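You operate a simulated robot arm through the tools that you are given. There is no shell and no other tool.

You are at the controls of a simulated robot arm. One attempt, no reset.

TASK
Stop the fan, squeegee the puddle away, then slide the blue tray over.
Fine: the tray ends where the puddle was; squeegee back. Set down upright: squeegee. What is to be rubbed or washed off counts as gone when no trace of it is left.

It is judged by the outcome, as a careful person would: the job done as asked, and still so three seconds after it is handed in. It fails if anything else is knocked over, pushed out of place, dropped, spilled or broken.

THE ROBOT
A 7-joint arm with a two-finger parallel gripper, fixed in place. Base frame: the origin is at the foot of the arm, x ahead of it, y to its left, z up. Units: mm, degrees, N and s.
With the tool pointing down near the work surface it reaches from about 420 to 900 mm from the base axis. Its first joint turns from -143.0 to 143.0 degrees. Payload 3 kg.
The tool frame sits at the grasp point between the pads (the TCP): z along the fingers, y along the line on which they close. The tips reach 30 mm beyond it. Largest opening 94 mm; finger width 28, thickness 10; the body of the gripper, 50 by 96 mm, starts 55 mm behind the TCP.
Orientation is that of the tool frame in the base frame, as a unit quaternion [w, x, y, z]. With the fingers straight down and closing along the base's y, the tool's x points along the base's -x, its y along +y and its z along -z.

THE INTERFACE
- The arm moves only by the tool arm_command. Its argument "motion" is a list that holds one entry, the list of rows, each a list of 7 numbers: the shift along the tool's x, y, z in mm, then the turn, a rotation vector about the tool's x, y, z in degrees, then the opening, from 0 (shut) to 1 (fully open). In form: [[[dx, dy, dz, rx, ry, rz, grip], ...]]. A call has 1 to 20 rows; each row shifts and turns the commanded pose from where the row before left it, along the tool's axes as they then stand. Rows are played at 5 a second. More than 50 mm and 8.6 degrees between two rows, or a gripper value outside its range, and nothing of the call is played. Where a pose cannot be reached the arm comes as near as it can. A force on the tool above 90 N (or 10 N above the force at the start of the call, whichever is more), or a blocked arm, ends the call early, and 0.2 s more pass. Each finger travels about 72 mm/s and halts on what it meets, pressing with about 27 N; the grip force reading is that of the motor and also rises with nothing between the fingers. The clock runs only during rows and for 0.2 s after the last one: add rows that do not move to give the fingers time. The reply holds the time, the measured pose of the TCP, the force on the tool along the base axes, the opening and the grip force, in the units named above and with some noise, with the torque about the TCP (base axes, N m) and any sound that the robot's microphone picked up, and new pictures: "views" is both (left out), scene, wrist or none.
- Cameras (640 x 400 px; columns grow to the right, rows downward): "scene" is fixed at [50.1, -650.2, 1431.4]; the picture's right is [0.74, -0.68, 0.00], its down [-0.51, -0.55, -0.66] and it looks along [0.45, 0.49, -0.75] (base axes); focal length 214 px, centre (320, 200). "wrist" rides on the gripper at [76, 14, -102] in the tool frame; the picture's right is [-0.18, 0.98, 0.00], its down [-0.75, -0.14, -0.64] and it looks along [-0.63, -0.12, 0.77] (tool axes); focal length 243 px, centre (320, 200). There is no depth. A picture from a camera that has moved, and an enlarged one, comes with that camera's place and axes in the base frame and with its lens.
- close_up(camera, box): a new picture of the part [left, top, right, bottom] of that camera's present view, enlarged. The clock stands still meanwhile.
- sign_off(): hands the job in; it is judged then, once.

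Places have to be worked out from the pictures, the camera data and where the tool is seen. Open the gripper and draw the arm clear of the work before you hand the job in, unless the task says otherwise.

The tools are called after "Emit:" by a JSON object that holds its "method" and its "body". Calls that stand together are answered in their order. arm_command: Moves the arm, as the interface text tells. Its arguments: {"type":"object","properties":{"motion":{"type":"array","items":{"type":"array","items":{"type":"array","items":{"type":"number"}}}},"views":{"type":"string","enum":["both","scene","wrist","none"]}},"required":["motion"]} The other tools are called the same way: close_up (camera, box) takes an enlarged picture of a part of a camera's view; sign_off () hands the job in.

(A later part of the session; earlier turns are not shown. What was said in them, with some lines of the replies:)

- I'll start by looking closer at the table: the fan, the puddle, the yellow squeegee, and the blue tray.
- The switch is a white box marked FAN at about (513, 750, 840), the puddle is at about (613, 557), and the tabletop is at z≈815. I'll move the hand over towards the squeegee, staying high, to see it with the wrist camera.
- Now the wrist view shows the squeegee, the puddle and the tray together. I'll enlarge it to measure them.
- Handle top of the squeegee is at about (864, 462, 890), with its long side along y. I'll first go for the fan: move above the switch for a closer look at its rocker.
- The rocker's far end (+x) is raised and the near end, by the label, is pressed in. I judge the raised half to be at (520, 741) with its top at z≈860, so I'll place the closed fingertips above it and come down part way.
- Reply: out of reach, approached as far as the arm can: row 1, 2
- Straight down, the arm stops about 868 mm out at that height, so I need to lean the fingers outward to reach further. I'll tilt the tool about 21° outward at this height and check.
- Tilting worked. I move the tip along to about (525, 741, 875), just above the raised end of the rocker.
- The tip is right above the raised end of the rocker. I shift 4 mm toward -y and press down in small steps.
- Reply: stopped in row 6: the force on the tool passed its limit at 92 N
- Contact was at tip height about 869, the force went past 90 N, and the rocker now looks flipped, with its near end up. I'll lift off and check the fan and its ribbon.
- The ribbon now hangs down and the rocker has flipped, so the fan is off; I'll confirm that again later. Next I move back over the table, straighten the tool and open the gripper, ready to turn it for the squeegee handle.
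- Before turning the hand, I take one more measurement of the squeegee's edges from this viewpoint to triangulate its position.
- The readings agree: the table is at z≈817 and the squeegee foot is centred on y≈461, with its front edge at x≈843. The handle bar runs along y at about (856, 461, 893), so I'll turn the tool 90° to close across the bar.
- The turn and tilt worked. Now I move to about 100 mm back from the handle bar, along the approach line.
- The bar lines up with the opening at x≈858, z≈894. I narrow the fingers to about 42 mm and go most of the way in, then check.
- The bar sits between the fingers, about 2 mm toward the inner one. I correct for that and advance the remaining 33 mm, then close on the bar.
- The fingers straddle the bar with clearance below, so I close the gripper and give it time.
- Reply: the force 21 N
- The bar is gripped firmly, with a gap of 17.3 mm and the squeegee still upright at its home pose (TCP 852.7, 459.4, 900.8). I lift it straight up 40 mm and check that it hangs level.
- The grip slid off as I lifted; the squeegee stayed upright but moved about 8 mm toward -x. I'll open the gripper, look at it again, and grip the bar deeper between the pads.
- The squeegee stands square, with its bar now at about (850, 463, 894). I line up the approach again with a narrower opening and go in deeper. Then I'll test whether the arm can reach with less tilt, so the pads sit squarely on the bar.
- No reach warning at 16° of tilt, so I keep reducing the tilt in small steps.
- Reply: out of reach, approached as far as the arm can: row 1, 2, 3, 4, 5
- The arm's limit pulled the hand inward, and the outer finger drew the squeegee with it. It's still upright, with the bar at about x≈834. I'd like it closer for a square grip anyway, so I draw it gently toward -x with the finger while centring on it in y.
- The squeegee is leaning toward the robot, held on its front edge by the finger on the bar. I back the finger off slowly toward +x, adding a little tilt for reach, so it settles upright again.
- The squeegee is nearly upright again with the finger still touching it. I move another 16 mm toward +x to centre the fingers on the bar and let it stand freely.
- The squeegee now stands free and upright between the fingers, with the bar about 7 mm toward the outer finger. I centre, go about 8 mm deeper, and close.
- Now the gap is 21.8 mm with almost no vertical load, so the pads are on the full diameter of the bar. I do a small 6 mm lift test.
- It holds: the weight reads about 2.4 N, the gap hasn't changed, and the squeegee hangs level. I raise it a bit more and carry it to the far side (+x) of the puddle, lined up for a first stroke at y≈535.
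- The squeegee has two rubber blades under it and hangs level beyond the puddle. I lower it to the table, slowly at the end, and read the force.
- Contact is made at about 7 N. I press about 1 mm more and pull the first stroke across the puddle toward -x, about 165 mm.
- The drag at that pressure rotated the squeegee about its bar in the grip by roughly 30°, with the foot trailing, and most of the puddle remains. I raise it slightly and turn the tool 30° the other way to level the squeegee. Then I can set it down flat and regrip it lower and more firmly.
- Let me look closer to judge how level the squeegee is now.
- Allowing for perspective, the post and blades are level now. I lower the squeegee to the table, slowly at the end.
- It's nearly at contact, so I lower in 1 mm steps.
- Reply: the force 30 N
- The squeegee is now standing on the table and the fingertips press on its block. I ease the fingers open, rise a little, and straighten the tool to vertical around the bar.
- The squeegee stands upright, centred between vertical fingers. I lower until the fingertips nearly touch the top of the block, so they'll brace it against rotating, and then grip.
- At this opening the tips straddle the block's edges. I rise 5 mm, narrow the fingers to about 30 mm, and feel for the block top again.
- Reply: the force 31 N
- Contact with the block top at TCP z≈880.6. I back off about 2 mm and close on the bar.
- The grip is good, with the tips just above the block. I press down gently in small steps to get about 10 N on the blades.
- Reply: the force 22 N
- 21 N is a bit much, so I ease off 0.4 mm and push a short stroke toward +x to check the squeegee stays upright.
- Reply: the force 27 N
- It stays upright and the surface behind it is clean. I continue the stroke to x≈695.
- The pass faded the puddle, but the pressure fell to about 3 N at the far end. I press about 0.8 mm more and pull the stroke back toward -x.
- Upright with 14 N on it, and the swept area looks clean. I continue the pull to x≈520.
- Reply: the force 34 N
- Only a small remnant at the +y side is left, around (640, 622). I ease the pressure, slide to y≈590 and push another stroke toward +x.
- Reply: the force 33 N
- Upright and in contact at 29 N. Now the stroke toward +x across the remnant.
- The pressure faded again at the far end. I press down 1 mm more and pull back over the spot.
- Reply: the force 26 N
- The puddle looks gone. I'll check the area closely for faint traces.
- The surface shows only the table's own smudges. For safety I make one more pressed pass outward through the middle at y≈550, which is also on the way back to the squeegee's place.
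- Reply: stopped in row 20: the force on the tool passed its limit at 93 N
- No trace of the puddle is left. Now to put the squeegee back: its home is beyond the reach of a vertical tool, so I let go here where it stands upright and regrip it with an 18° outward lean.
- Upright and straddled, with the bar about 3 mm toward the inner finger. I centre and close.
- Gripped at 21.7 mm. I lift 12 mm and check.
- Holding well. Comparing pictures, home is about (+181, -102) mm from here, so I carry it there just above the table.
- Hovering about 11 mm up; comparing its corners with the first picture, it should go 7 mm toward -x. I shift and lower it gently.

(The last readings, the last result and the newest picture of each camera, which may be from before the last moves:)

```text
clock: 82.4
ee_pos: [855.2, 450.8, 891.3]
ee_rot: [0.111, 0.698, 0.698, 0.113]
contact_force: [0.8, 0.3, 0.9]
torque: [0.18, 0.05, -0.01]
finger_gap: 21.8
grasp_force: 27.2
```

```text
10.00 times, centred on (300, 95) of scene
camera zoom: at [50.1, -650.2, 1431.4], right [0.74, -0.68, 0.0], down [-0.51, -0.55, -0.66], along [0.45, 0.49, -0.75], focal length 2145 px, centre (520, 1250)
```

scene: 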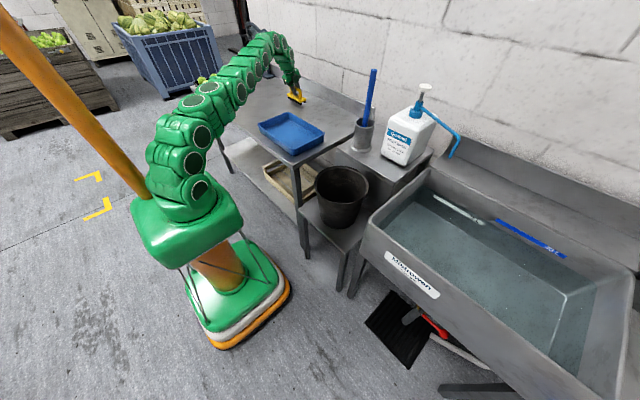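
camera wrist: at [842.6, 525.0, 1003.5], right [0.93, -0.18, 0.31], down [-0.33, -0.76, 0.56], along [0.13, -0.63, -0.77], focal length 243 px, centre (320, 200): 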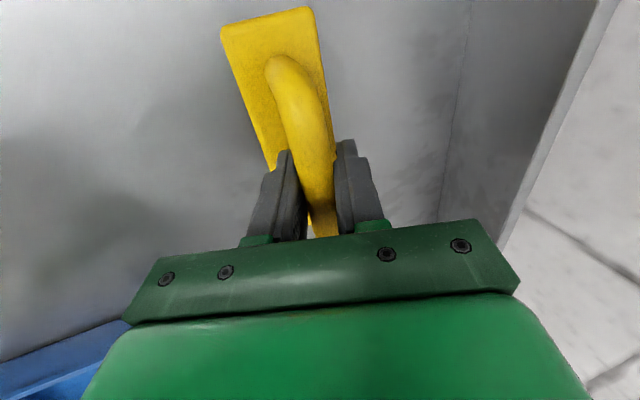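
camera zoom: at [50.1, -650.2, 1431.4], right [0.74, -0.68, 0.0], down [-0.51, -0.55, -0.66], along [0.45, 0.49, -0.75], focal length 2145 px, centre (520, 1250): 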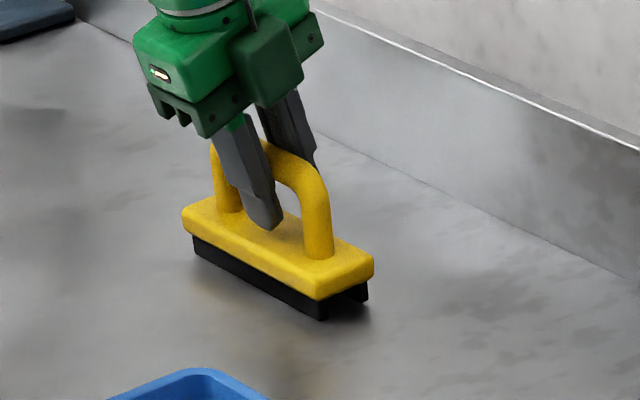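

The squeegee is touching down and matches its original corners. I lower half a millimetre more, open gently, and withdraw along the tool axis.

Emit:
{"method": "arm_command", "body": {"motion": [[[0, -0.2, 0.6, 0, 0, 0, 0], [0, 0, 0, 0, 0, 0, 0.27], [0, 0, -2, 0, 0, 0, 0.32], [0, 0, -6, 0, 0, 0, 0.42], [0, 0, -15, 0, 0, 0, 0.6], [0, 0, -25, 0, 0, 0, 0.8], [0, 0, -30, 0, 0, 0, 1], [0, 0, -30, 0, 0, 0, 1], [0, 0, 0, 0, 0, 0, 1]]]}}

Emit:
{"method": "close_up", "body": {"camera": "scene", "box": [268, 75, 332, 115]}}

```text
clock: 84.4
ee_pos: [824.2, 452.8, 994.0]
ee_rot: [0.11, 0.699, 0.698, 0.113]
contact_force: [0.5, 0.0, 0.5]
torque: [0.0, 0.03, -0.01]
finger_gap: 94.1
grasp_force: 0.0
camera wrist: at [805.0, 527.8, 1094.6], right [0.93, -0.18, 0.31], down [-0.33, -0.76, 0.56], along [0.13, -0.63, -0.77], focal length 243 px, centre (320, 200)
```

scene: 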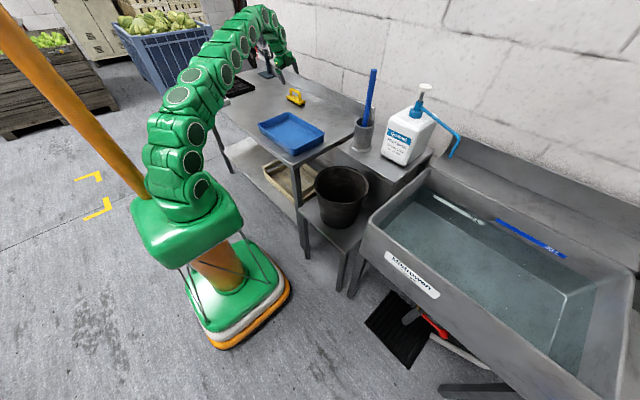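
wrist: 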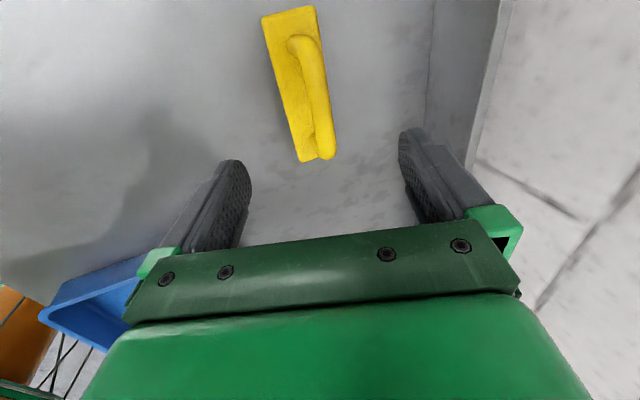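

```text
10.00 times, centred on (300, 95) of scene
camera zoom: at [50.1, -650.2, 1431.4], right [0.74, -0.68, 0.0], down [-0.51, -0.55, -0.66], along [0.45, 0.49, -0.75], focal length 2145 px, centre (520, 1250)
```

zoom: 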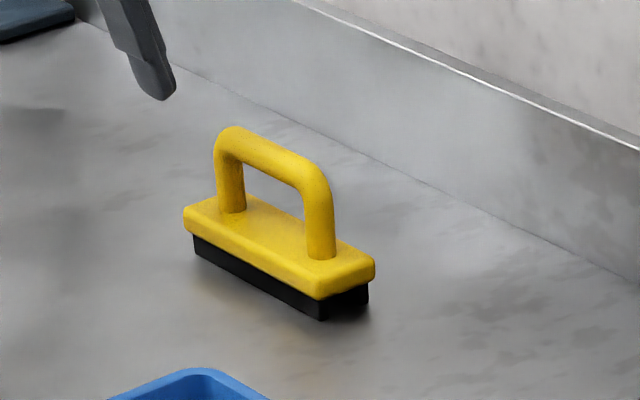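

The squeegee is back upright in its original spot. Now the tray: its rim spans about x 500–697, y 16–314, so I'll push it along +y with both fingers against its -y side. First I bring the hand upright and over to that side, high above everything.

Emit:
{"method": "arm_command", "body": {"motion": [[[-25, -27, -10.6, 0, 0, 0, 1], [-25, -27, -10.6, 0, 0, 0, 1], [-25, -27, -10.6, 0, 0, 0, 1], [-25, -27, -10.6, 0, 0, 0, 1], [-25, -27, -10.6, 0, 0, 0, 1], [-25, -27, -10.6, 0, 0, 0, 1], [0, 0, 0, 6.05, 0, 0, 1], [0, 0, 0, 6.05, 0, 0, 1], [0, 0, 0, 6.05, 0, 0, 1], [-44.6, -7.1, 0, 0, 0, 0, 1], [-44.6, -7.1, 0, 0, 0, 0, 1], [-44.6, -7.1, 0, 0, 0, 0, 1], [-44.6, -7.1, 0, 0, 0, 0, 1], [0, 0, 0, 0, 0, 0, 1]]]}}

Emit:
{"method": "close_up", "body": {"camera": "scene", "box": [230, 10, 310, 60]}}

```text
clock: 87.4
ee_pos: [620.2, 120.0, 1003.2]
ee_rot: [-0.001, 0.707, 0.707, 0.001]
contact_force: [-0.1, -0.7, 0.1]
torque: [0.03, 0.0, -0.03]
finger_gap: 93.8
grasp_force: 0.0
camera wrist: at [634.8, 195.4, 1104.9], right [0.98, -0.18, 0.0], down [-0.14, -0.76, 0.64], along [-0.12, -0.63, -0.77], focal length 243 px, centre (320, 200)
```

scene: 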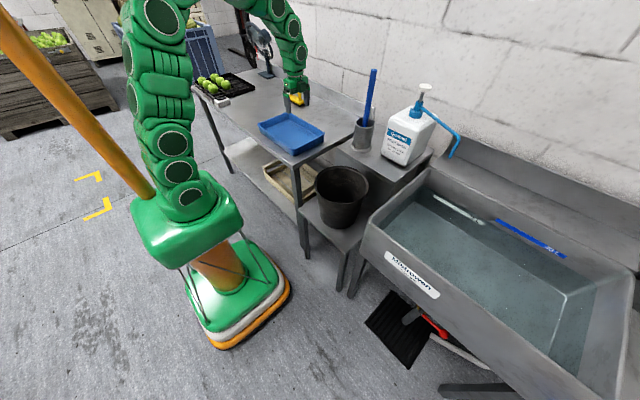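
wrist: 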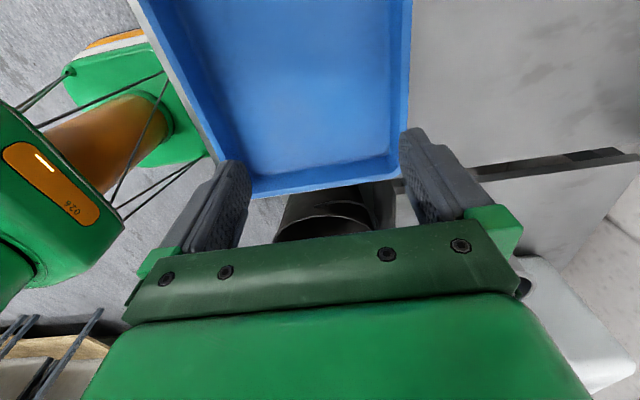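

```text
8.00 times, centred on (270, 35) of scene
camera zoom: at [50.1, -650.2, 1431.4], right [0.74, -0.68, 0.0], down [-0.51, -0.55, -0.66], along [0.45, 0.49, -0.75], focal length 1716 px, centre (720, 1520)
```

zoom: 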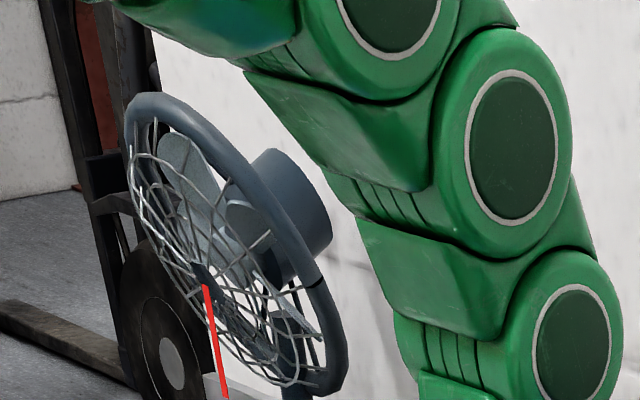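

The fan's ribbon hangs limp and its blades haven't moved, so the fan is stopped. I'll enlarge the wrist view to locate the tray's near (-y) rim and the table end.

Emit:
{"method": "close_up", "body": {"camera": "wrist", "box": [230, 100, 430, 225]}}

Emit:
{"method": "close_up", "body": {"camera": "scene", "box": [245, 95, 341, 155]}}

```text
3.20 times, centred on (330, 162) of wrist
camera zoom: at [634.8, 195.4, 1104.9], right [0.98, -0.18, 0.0], down [-0.14, -0.76, 0.64], along [-0.12, -0.63, -0.77], focal length 776 px, centre (288, 320)
```

zoom: 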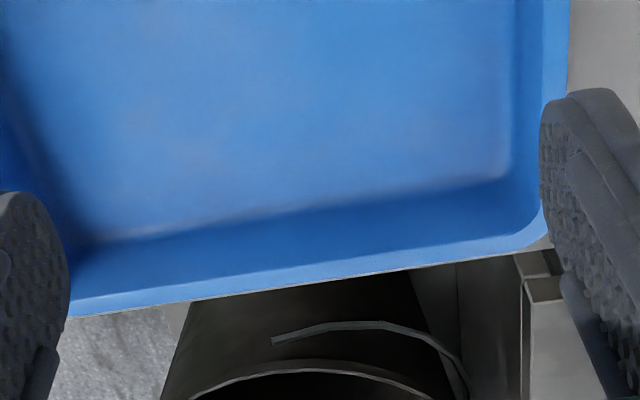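

```text
6.67 times, centred on (293, 125) of scene
camera zoom: at [50.1, -650.2, 1431.4], right [0.74, -0.68, 0.0], down [-0.51, -0.55, -0.66], along [0.45, 0.49, -0.75], focal length 1430 px, centre (500, 700)
```

zoom: 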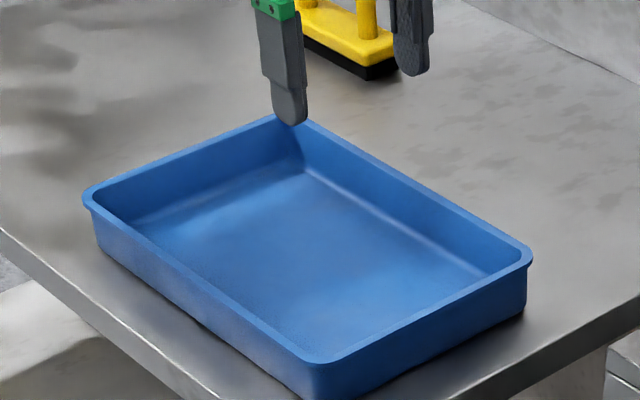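

The -y rim is at y≈18–20, z≈867, parallel to x. I move to x≈599, y≈-12 just outside it, still high, and look before going down.

Emit:
{"method": "arm_command", "body": {"motion": [[[-44, -7, 0, 0, 0, 0, 1], [-44, -7, 0, 0, 0, 0, 1], [-44, -7, 0, 0, 0, 0, 1], [0, 0, 30, 0, 0, 0, 1], [0, 0, 30, 0, 0, 0, 1], [0, 0, 0, 0, 0, 0, 1]]]}}

Emit:
{"method": "close_up", "body": {"camera": "scene", "box": [245, 95, 373, 175]}}

```text
clock: 88.8
ee_pos: [599.9, -10.9, 942.5]
ee_rot: [-0.002, 0.707, 0.707, 0.0]
contact_force: [0.8, -0.1, -0.1]
torque: [0.01, 0.05, -0.02]
finger_gap: 94.2
grasp_force: 0.1
camera wrist: at [613.5, 64.3, 1043.1], right [0.98, -0.18, 0.0], down [-0.14, -0.76, 0.64], along [-0.12, -0.63, -0.77], focal length 243 px, centre (320, 200)
```

scene: 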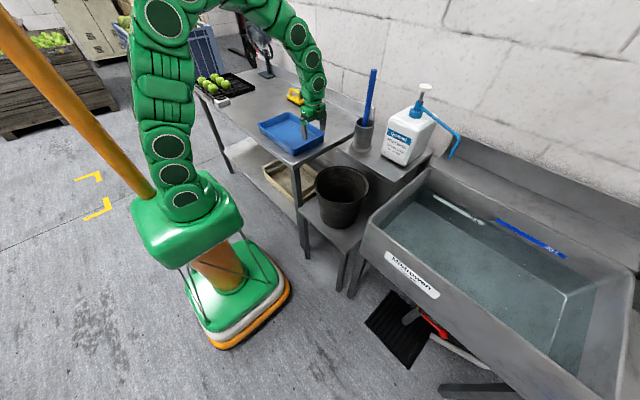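
wrist: 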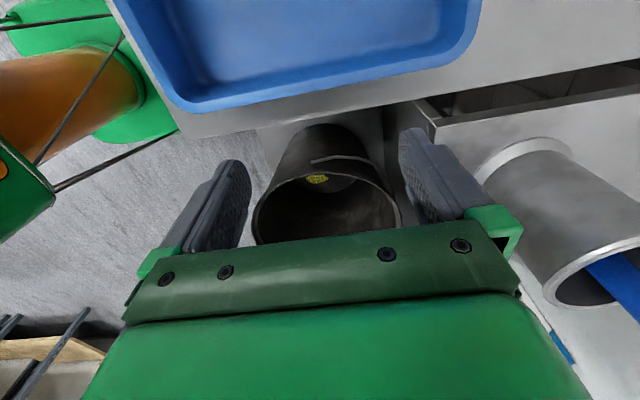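

```text
5.00 times, centred on (309, 135) of scene
camera zoom: at [50.1, -650.2, 1431.4], right [0.74, -0.68, 0.0], down [-0.51, -0.55, -0.66], along [0.45, 0.49, -0.75], focal length 1072 px, centre (375, 525)
```

zoom: 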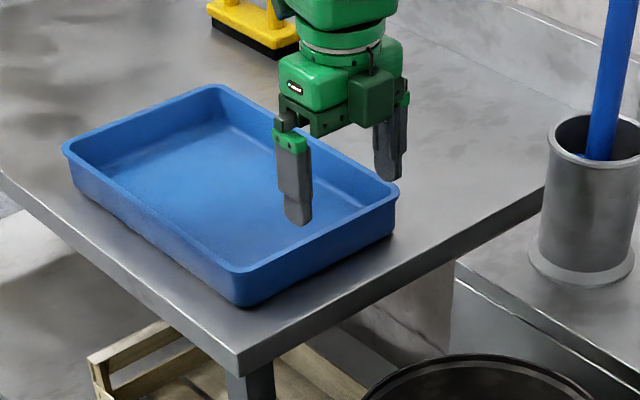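

The fingers are outside the -y rim with about 15 mm to spare, above the table strip. I go down to tip height of about 12 mm over the table.

Emit:
{"method": "arm_command", "body": {"motion": [[[0, 0, 28, 0, 0, 0, 1], [0, 0, 28, 0, 0, 0, 1], [0, 0, 20, 0, 0, 0, 1], [0, 0, 8, 0, 0, 0, 1], [0, 0, 0, 0, 0, 0, 1]]]}}

Emit:
{"method": "close_up", "body": {"camera": "scene", "box": [245, 95, 373, 175]}}

```text
clock: 90.0
ee_pos: [599.9, -9.8, 857.3]
ee_rot: [-0.001, 0.707, 0.707, 0.001]
contact_force: [0.3, -0.8, -0.1]
torque: [-0.03, -0.01, -0.01]
finger_gap: 94.0
grasp_force: 0.1
camera wrist: at [613.7, 65.4, 958.5], right [0.98, -0.18, 0.0], down [-0.14, -0.76, 0.64], along [-0.12, -0.63, -0.77], focal length 243 px, centre (320, 200)
```

scene: 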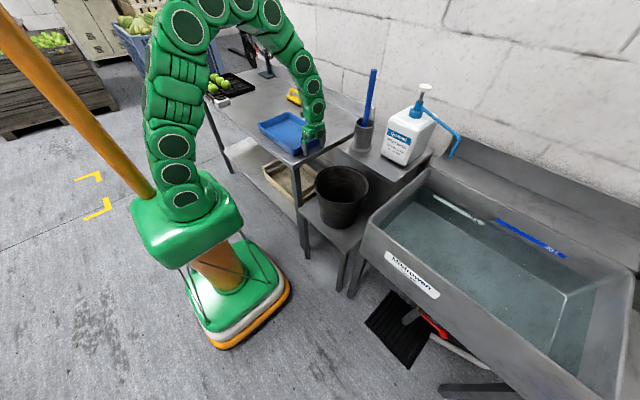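
wrist: 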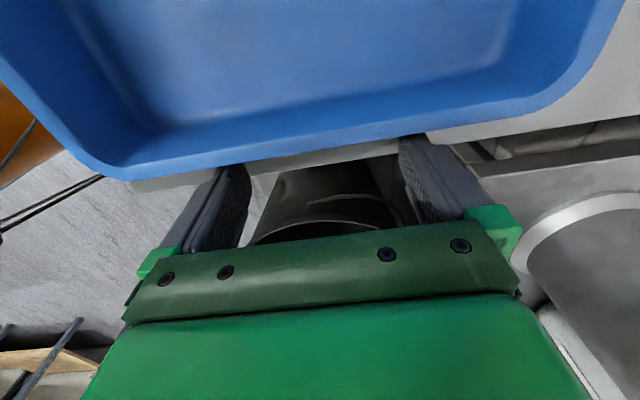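

```text
5.00 times, centred on (309, 135) of scene
camera zoom: at [50.1, -650.2, 1431.4], right [0.74, -0.68, 0.0], down [-0.51, -0.55, -0.66], along [0.45, 0.49, -0.75], focal length 1072 px, centre (375, 525)
```

zoom: 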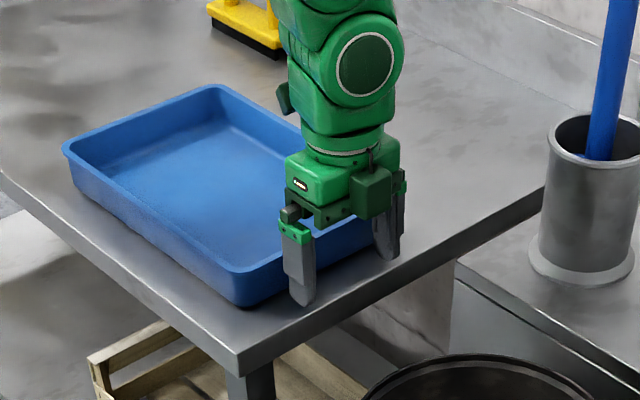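

The fingers stand just outside the tray. I begin pushing toward +y gently and check contact and squareness.

Emit:
{"method": "arm_command", "body": {"motion": [[[6, 0, 0, 0, 0, 0, 1], [6, 0, 0, 0, 0, 0, 1], [6, 0, 0, 0, 0, 0, 1], [6, 0, 0, 0, 0, 0, 1], [6, 0, 0, 0, 0, 0, 1], [6, 0, 0, 0, 0, 0, 1], [6, 0, 0, 0, 0, 0, 1]]]}}

Emit:
{"method": "close_up", "body": {"camera": "scene", "box": [245, 95, 373, 175]}}

```text
clock: 91.6
ee_pos: [599.6, 32.6, 857.7]
ee_rot: [-0.001, 0.708, 0.707, 0.0]
contact_force: [0.2, 0.0, -0.2]
torque: [0.01, -0.02, 0.04]
finger_gap: 94.0
grasp_force: 0.1
camera wrist: at [613.6, 108.6, 959.0], right [0.98, -0.18, 0.0], down [-0.14, -0.76, 0.64], along [-0.12, -0.63, -0.77], focal length 243 px, centre (320, 200)
```

scene: 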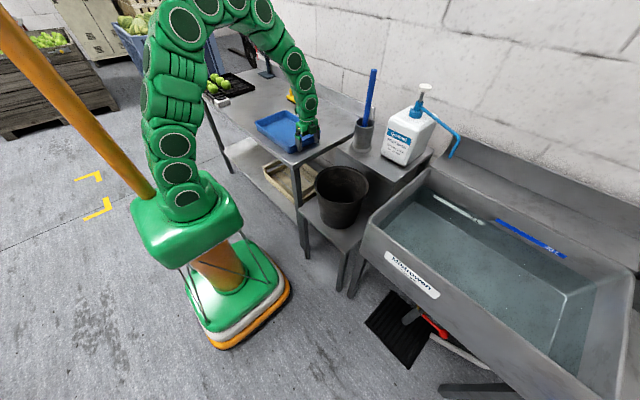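
wrist: 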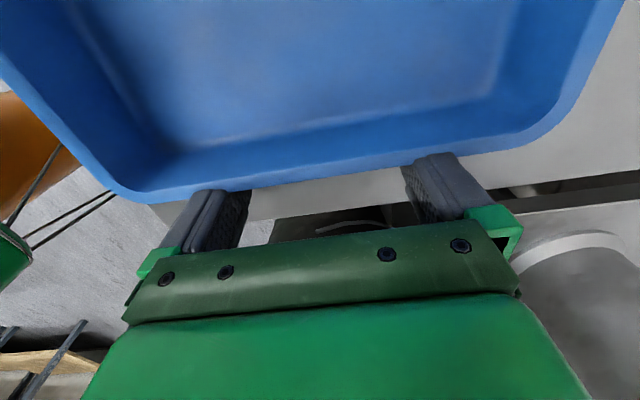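

```text
5.00 times, centred on (309, 135) of scene
camera zoom: at [50.1, -650.2, 1431.4], right [0.74, -0.68, 0.0], down [-0.51, -0.55, -0.66], along [0.45, 0.49, -0.75], focal length 1072 px, centre (375, 525)
```

zoom: 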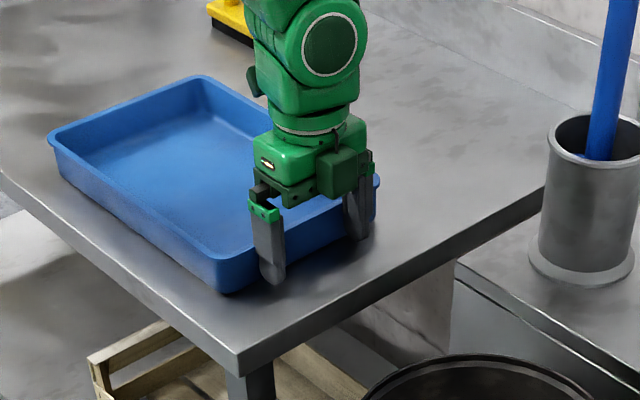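

The tray moves squarely with both fingers. I keep pushing at a steady pace, 220 mm further, then check alignment.

Emit:
{"method": "arm_command", "body": {"motion": [[[8, 0, 0, 0, 0, 0, 1], [11, 0, 0, 0, 0, 0, 1], [11.5, 0, 0, 0, 0, 0, 1], [11.5, 0, 0, 0, 0, 0, 1], [11.5, 0, 0, 0, 0, 0, 1], [11.5, 0, 0, 0, 0, 0, 1], [11.5, 0, 0, 0, 0, 0, 1], [11.5, 0, 0, 0, 0, 0, 1], [11.5, 0, 0, 0, 0, 0, 1], [11.5, 0, 0, 0, 0, 0, 1], [11.5, 0, 0, 0, 0, 0, 1], [11.5, 0, 0, 0, 0, 0, 1], [11.5, 0, 0, 0, 0, 0, 1], [11.5, 0, 0, 0, 0, 0, 1], [11.5, 0, 0, 0, 0, 0, 1], [11.5, 0, 0, 0, 0, 0, 1], [11.5, 0, 0, 0, 0, 0, 1], [11, 0, 0, 0, 0, 0, 1], [8, 0, 0, 0, 0, 0, 1], [4, 0, 0, 0, 0, 0, 1]]]}}

Emit:
{"method": "close_up", "body": {"camera": "scene", "box": [210, 75, 338, 155]}}

```text
clock: 95.8
ee_pos: [599.3, 247.0, 858.4]
ee_rot: [-0.002, 0.708, 0.707, 0.002]
contact_force: [-1.0, -0.5, -0.6]
torque: [0.03, 0.02, 0.03]
finger_gap: 93.8
grasp_force: 0.0
camera wrist: at [613.3, 322.5, 960.5], right [0.98, -0.18, 0.0], down [-0.14, -0.76, 0.64], along [-0.12, -0.63, -0.77], focal length 243 px, centre (320, 200)
```

scene: 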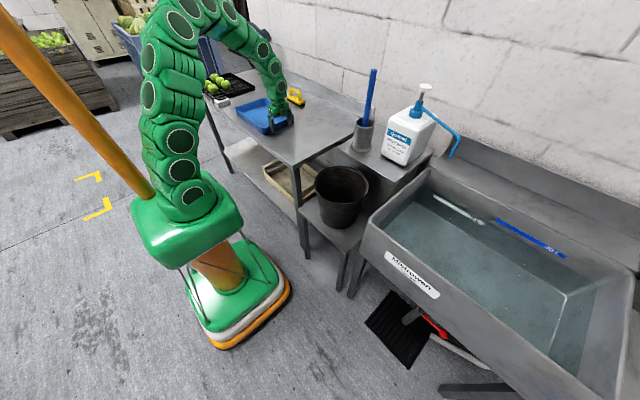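
wrist: 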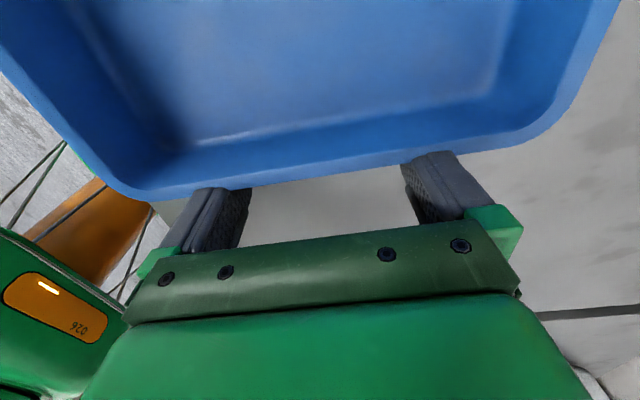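

```text
5.00 times, centred on (274, 115) of scene
camera zoom: at [50.1, -650.2, 1431.4], right [0.74, -0.68, 0.0], down [-0.51, -0.55, -0.66], along [0.45, 0.49, -0.75], focal length 1072 px, centre (550, 625)
```

zoom: 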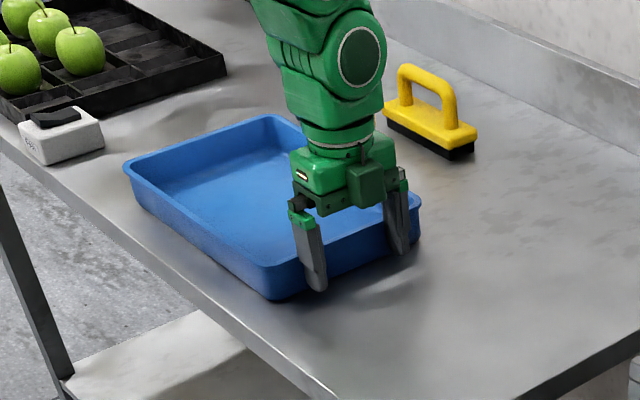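

The tray slides straight. I push another 105 mm, then judge the remaining gap to the switch.

Emit:
{"method": "arm_command", "body": {"motion": [[[6, 0, 0, 0, 0, 0, 1], [10, 0, 0, 0, 0, 0, 1], [11, 0, 0, 0, 0, 0, 1], [11, 0, 0, 0, 0, 0, 1], [11, 0, 0, 0, 0, 0, 1], [11, 0, 0, 0, 0, 0, 1], [11, 0, 0, 0, 0, 0, 1], [11, 0, 0, 0, 0, 0, 1], [10, 0, 0, 0, 0, 0, 1], [8, 0, 0, 0, 0, 0, 1], [5, 0, 0, 0, 0, 0, 1], [0, 0, 0, 0, 0, 0, 1]]]}}

Emit:
{"method": "close_up", "body": {"camera": "scene", "box": [200, 70, 312, 140]}}

Emit:
{"method": "close_up", "body": {"camera": "scene", "box": [204, 85, 252, 115]}}

```text
clock: 98.4
ee_pos: [599.3, 352.0, 858.1]
ee_rot: [-0.001, 0.707, 0.707, 0.001]
contact_force: [0.9, -0.6, 0.4]
torque: [-0.03, -0.02, 0.01]
finger_gap: 94.0
grasp_force: 0.1
camera wrist: at [612.8, 427.0, 959.6], right [0.98, -0.18, 0.0], down [-0.14, -0.76, 0.64], along [-0.12, -0.63, -0.77], focal length 243 px, centre (320, 200)
```

scene: 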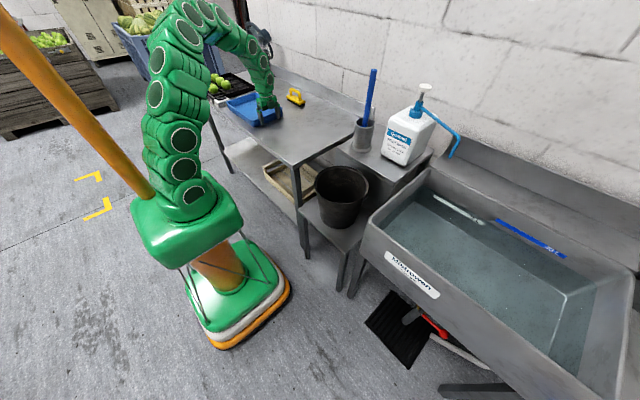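
wrist: 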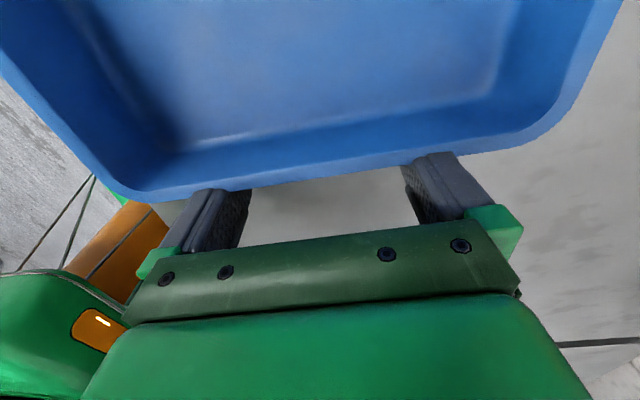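

```text
5.71 times, centred on (256, 105) of scene
camera zoom: at [50.1, -650.2, 1431.4], right [0.74, -0.68, 0.0], down [-0.51, -0.55, -0.66], along [0.45, 0.49, -0.75], focal length 1226 px, centre (686, 743)
```

zoom: 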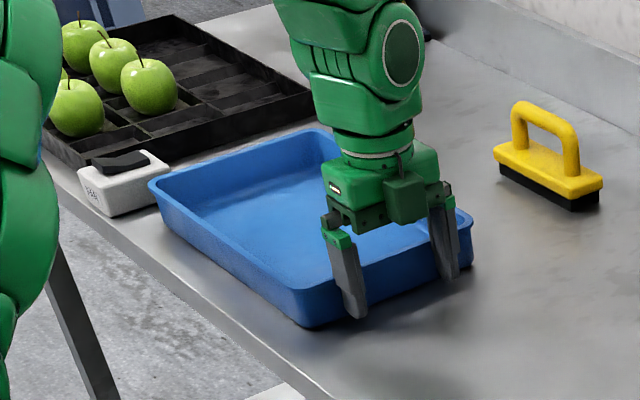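

```text
13.33 times, centred on (228, 100) of scene
camera zoom: at [50.1, -650.2, 1431.4], right [0.74, -0.68, 0.0], down [-0.51, -0.55, -0.66], along [0.45, 0.49, -0.75], focal length 2860 px, centre (1547, 1533)
```

zoom: 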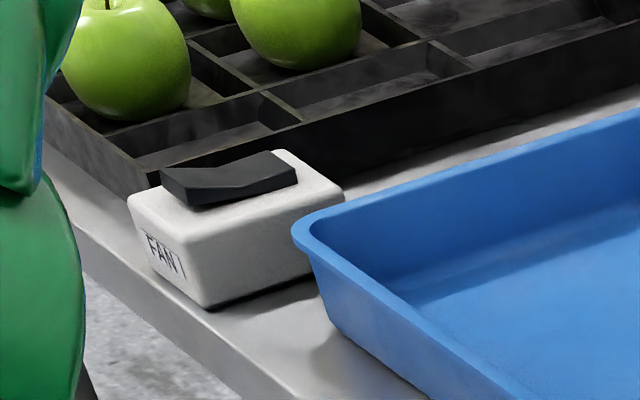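

The tray is lined up and the switch is still in its flipped position. I estimate 45–60 mm of clearance left, so I push 28 mm more and look closely again.

Emit:
{"method": "arm_command", "body": {"motion": [[[4, 0, 0, 0, 0, 0, 1], [6, 0, 0, 0, 0, 0, 1], [6, 0, 0, 0, 0, 0, 1], [6, 0, 0, 0, 0, 0, 1], [4, 0, 0, 0, 0, 0, 1], [2, 0, 0, 0, 0, 0, 1], [0, 0, 0, 0, 0, 0, 1]]]}}

Emit:
{"method": "close_up", "body": {"camera": "scene", "box": [204, 85, 252, 115]}}

Emit:
{"method": "close_up", "body": {"camera": "scene", "box": [200, 70, 312, 140]}}

```text
clock: 100.0
ee_pos: [600.1, 381.0, 858.7]
ee_rot: [-0.001, 0.707, 0.707, 0.002]
contact_force: [-0.2, 0.0, -0.3]
torque: [0.05, 0.06, 0.03]
finger_gap: 94.0
grasp_force: 0.0
camera wrist: at [614.3, 456.1, 960.2], right [0.98, -0.18, 0.0], down [-0.14, -0.76, 0.64], along [-0.12, -0.63, -0.77], focal length 243 px, centre (320, 200)
```

scene: 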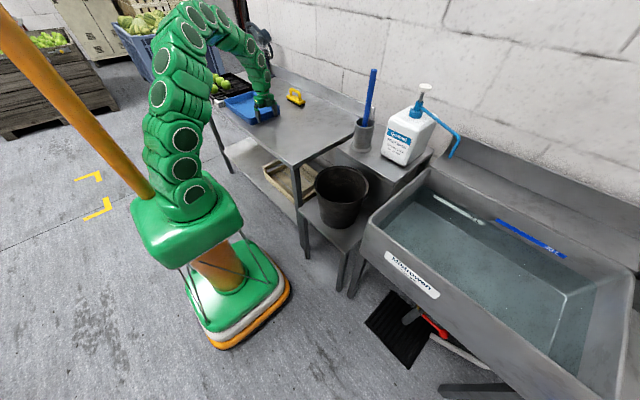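
wrist: 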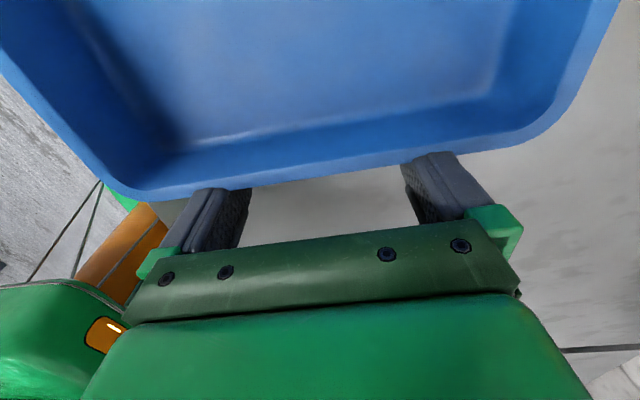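

```text
13.33 times, centred on (228, 100) of scene
camera zoom: at [50.1, -650.2, 1431.4], right [0.74, -0.68, 0.0], down [-0.51, -0.55, -0.66], along [0.45, 0.49, -0.75], focal length 2860 px, centre (1547, 1533)
```

zoom: 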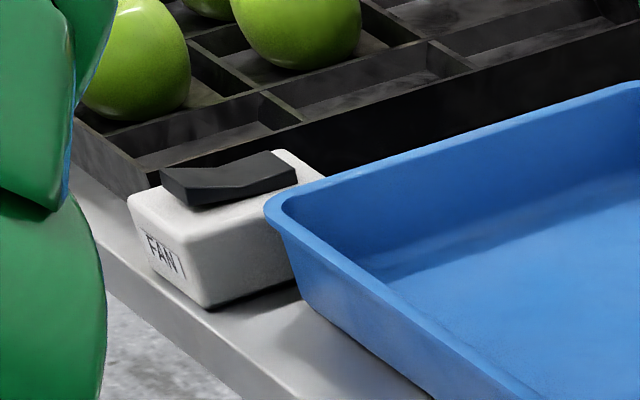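

```text
5.71 times, centred on (256, 105) of scene
camera zoom: at [50.1, -650.2, 1431.4], right [0.74, -0.68, 0.0], down [-0.51, -0.55, -0.66], along [0.45, 0.49, -0.75], focal length 1226 px, centre (686, 743)
```

zoom: 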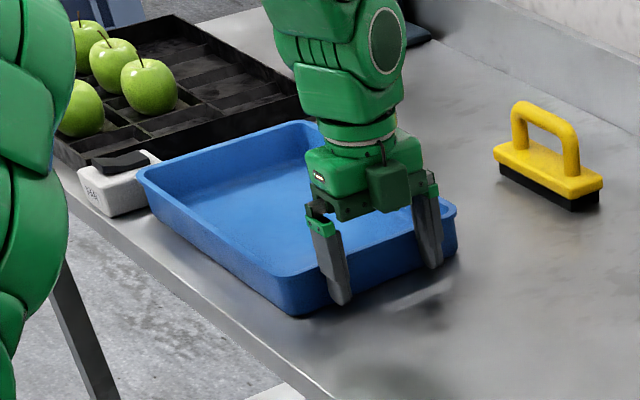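

Emit:
{"method": "close_up", "body": {"camera": "scene", "box": [216, 95, 240, 110]}}

```text
16.00 times, centred on (228, 102) of scene
camera zoom: at [50.1, -650.2, 1431.4], right [0.74, -0.68, 0.0], down [-0.51, -0.55, -0.66], along [0.45, 0.49, -0.75], focal length 3432 px, centre (1792, 1760)
```

zoom: 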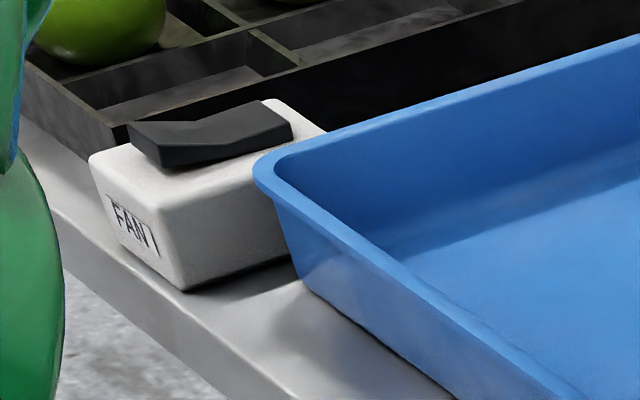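

The gap to the switch is about 20 mm and the tray centre is at y≈544, against the puddle's 561. I push 9 mm more, leaving a safe gap.

Emit:
{"method": "arm_command", "body": {"motion": [[[3, 0, 0, 0, 0, 0, 1], [3, 0, 0, 0, 0, 0, 1], [2, 0, 0, 0, 0, 0, 1], [1, 0, 0, 0, 0, 0, 1], [0, 0, 0, 0, 0, 0, 1]]], "views": "wrist"}}

Emit:
{"method": "close_up", "body": {"camera": "scene", "box": [216, 95, 240, 110]}}

```text
clock: 101.2
ee_pos: [599.1, 388.6, 858.4]
ee_rot: [-0.001, 0.707, 0.707, 0.001]
contact_force: [0.4, -0.4, -0.3]
torque: [0.02, 0.03, 0.02]
finger_gap: 94.1
grasp_force: 0.1
camera wrist: at [614.0, 464.7, 959.9], right [0.98, -0.18, 0.0], down [-0.14, -0.76, 0.64], along [-0.12, -0.63, -0.77], focal length 243 px, centre (320, 200)
```

wrist: 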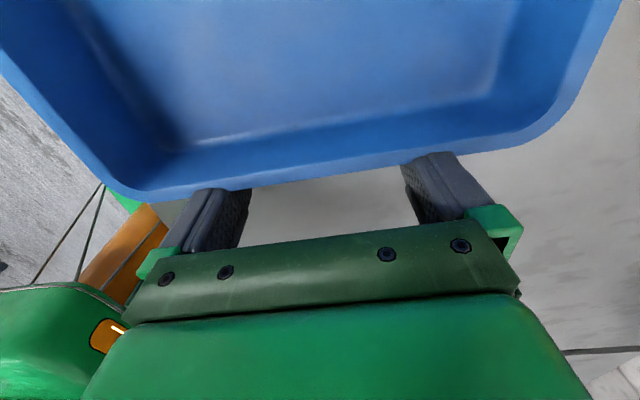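

```text
16.00 times, centred on (228, 102) of scene
camera zoom: at [50.1, -650.2, 1431.4], right [0.74, -0.68, 0.0], down [-0.51, -0.55, -0.66], along [0.45, 0.49, -0.75], focal length 3432 px, centre (1792, 1760)
```

zoom: 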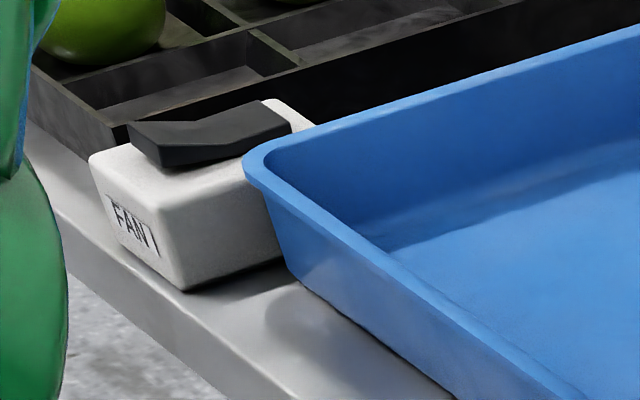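

The tray now sits over the puddle's spot, at about y 403–701, x 500–697. The switch is untouched, about 11 mm clear. I back the fingers off and rise away.

Emit:
{"method": "arm_command", "body": {"motion": [[[-15, 0, 0, 0, 0, 0, 1], [-20, 0, 0, 0, 0, 0, 1], [0, 0, -35, 0, 0, 0, 1], [0, 0, -45, 0, 0, 0, 1], [0, 0, -45, 0, 0, 0, 1], [0, 0, -45, 0, 0, 0, 1], [-30, -30, -25, 0, 0, 0, 1], [-30, -30, -25, 0, 0, 0, 1], [-30, -30, 0, 0, 0, 0, 1], [-30, -30, 0, 0, 0, 0, 1], [0, 0, 0, 0, 0, 0, 1]]]}}

Emit:
{"method": "close_up", "body": {"camera": "scene", "box": [190, 10, 350, 110]}}

Emit:
{"method": "close_up", "body": {"camera": "scene", "box": [200, 70, 328, 150]}}

```text
clock: 103.6
ee_pos: [478.5, 234.2, 1079.3]
ee_rot: [-0.002, 0.707, 0.707, 0.001]
contact_force: [0.6, 0.5, 0.4]
torque: [0.03, 0.01, 0.01]
finger_gap: 94.2
grasp_force: 0.1
camera wrist: at [493.5, 310.5, 1180.5], right [0.98, -0.18, 0.0], down [-0.14, -0.76, 0.64], along [-0.12, -0.63, -0.77], focal length 243 px, centre (320, 200)
```

scene: 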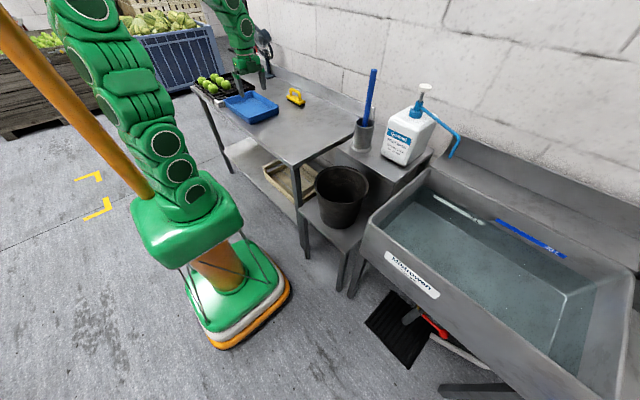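
wrist: 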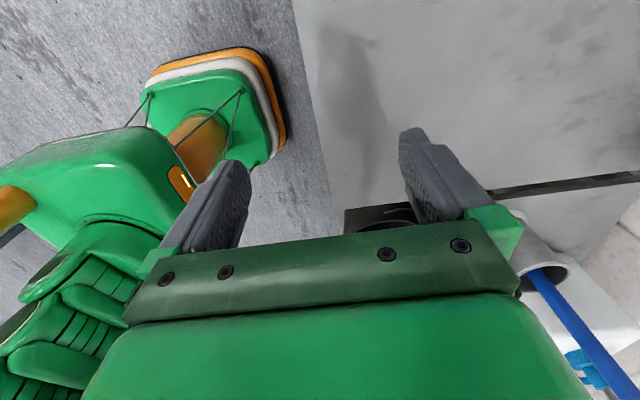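

```text
4.00 times, centred on (270, 60) of scene
camera zoom: at [50.1, -650.2, 1431.4], right [0.74, -0.68, 0.0], down [-0.51, -0.55, -0.66], along [0.45, 0.49, -0.75], focal length 858 px, centre (520, 760)
```

zoom: 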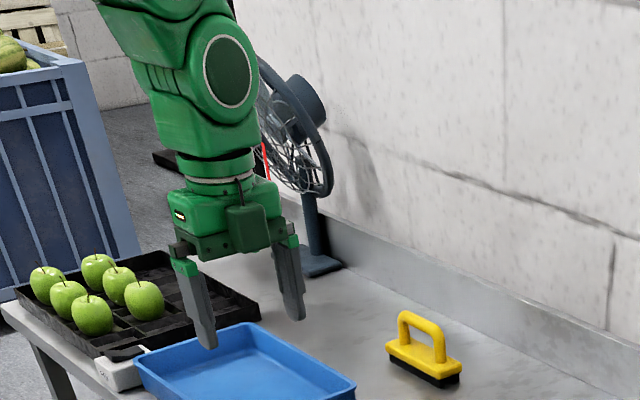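

```text
5.00 times, centred on (264, 110) of scene
camera zoom: at [50.1, -650.2, 1431.4], right [0.74, -0.68, 0.0], down [-0.51, -0.55, -0.66], along [0.45, 0.49, -0.75], focal length 1072 px, centre (600, 650)
```

zoom: 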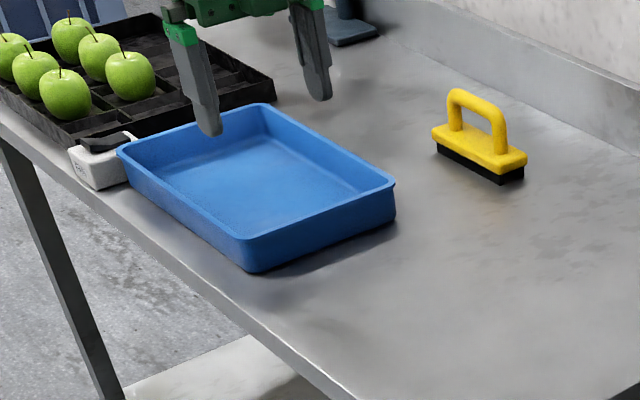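

Everything looks in place. To verify the tray against the puddle's original spot, I return to the starting pose and compare the same wrist view; this also clears the arm from the work.

Emit:
{"method": "arm_command", "body": {"motion": [[[0, 0, 0, 0, 0, -8.182, 1], [0, 0, 0, 0, 0, -8.182, 1], [0, 0, 0, 0, 0, -8.182, 1], [0, 0, 0, 0, 0, -8.182, 1], [0, 0, 0, 0, 0, -8.182, 1], [0, 0, 0, 0, 0, -8.182, 1], [0, 0, 0, 0, 0, -8.182, 1], [0, 0, 0, 0, 0, -8.182, 1], [0, 0, 0, 0, 0, -8.182, 1], [0, 0, 0, 0, 0, -8.182, 1], [0, 0, 0, 0, 0, -8.182, 1], [13.4, 40.4, -9.9, 0, 0, 0, 1], [13.4, 40.4, -9.9, 0, 0, 0, 1], [13.4, 40.4, -9.9, 0, 0, 0, 1], [13.4, 40.4, -9.9, 0, 0, 0, 1], [13.4, 40.4, -9.9, 0, 0, 0, 1], [13.4, 40.4, -9.9, 0, 0, 0, 1], [13.4, 40.4, -9.9, 0, 0, 0, 1], [13.4, 40.4, -9.9, 0, 0, 0, 1], [0, 0, 0, 0, 0, 0, 1]]]}}

Emit:
{"method": "close_up", "body": {"camera": "scene", "box": [190, 10, 350, 110]}}

Emit:
{"method": "close_up", "body": {"camera": "wrist", "box": [200, 60, 520, 260]}}

```text
clock: 107.8
ee_pos: [372.0, 553.9, 1158.8]
ee_rot: [0.0, 0.0, 1.0, 0.002]
contact_force: [0.6, 0.1, -0.6]
torque: [-0.01, 0.0, -0.01]
finger_gap: 93.9
grasp_force: 0.1
camera wrist: at [296.0, 568.1, 1260.5], right [0.18, 0.98, 0.0], down [0.75, -0.14, 0.64], along [0.63, -0.12, -0.77], focal length 243 px, centre (320, 200)
```

scene: 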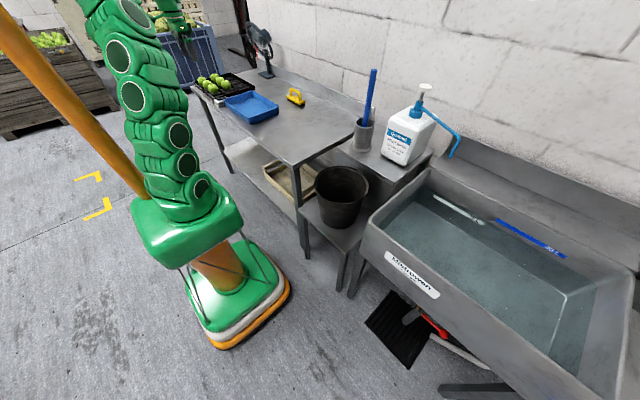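
wrist: 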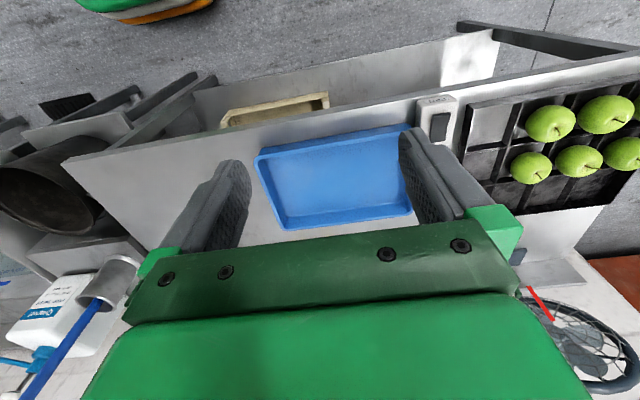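

```text
4.00 times, centred on (270, 60) of scene
camera zoom: at [50.1, -650.2, 1431.4], right [0.74, -0.68, 0.0], down [-0.51, -0.55, -0.66], along [0.45, 0.49, -0.75], focal length 858 px, centre (520, 760)
```

zoom: 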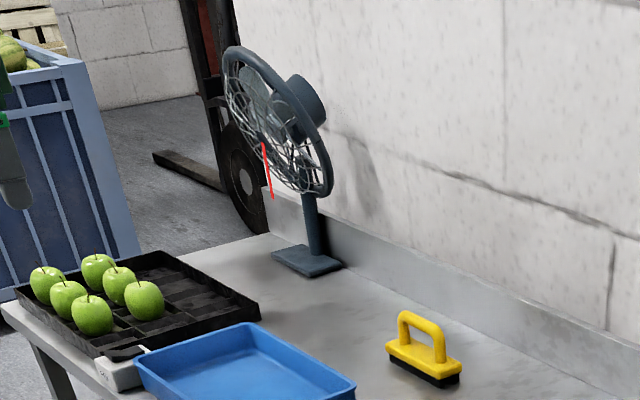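

```text
2.00 times, centred on (360, 160) of wrist
camera zoom: at [296.0, 568.1, 1260.5], right [0.18, 0.98, 0.0], down [0.75, -0.14, 0.64], along [0.63, -0.12, -0.77], focal length 485 px, centre (240, 280)
```

zoom: 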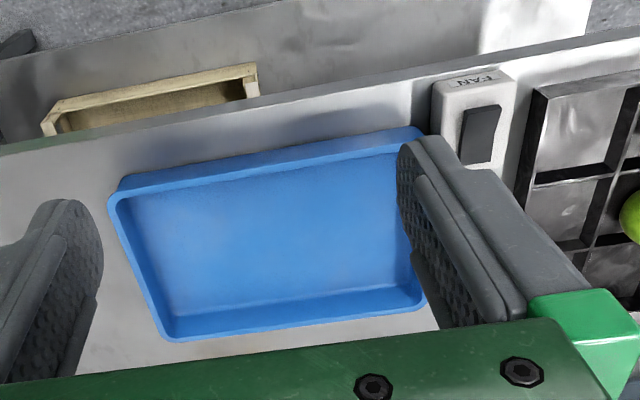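

From the starting viewpoint, the tray is centred on the puddle's old spot and no blue trace shows anywhere. The squeegee stands upright in its original place, and the fan is stopped with its ribbon hanging. The switch, apples and everything else are undisturbed. The gripper is open and the arm is clear, so I hand the job in.

Emit:
{"method": "sign_off", "body": {}}

```text
The job is handed in.
```

The job is done and handed in. I don't have the judge's result.

- **Fan:** I pressed the switch to off. The blades stopped and the red ribbon now hangs straight down.
- **Puddle:** it took several strokes, and close-up views of the table afterward showed no trace of it.
- **Squeegee:** it stands upright in its original place, matching its first picture to within a few millimetres. It slipped from my first grip and leaned at one point, but it never fell over.
- **Blue tray:** it slid straight along the table and now covers the spot where the puddle was. Its centre is about 10 mm short of the puddle's centre, because I left roughly 11 mm of space before the fan switch.

The last pictures show nothing else knocked over or moved. The gripper is open and the arm is back at its starting position.
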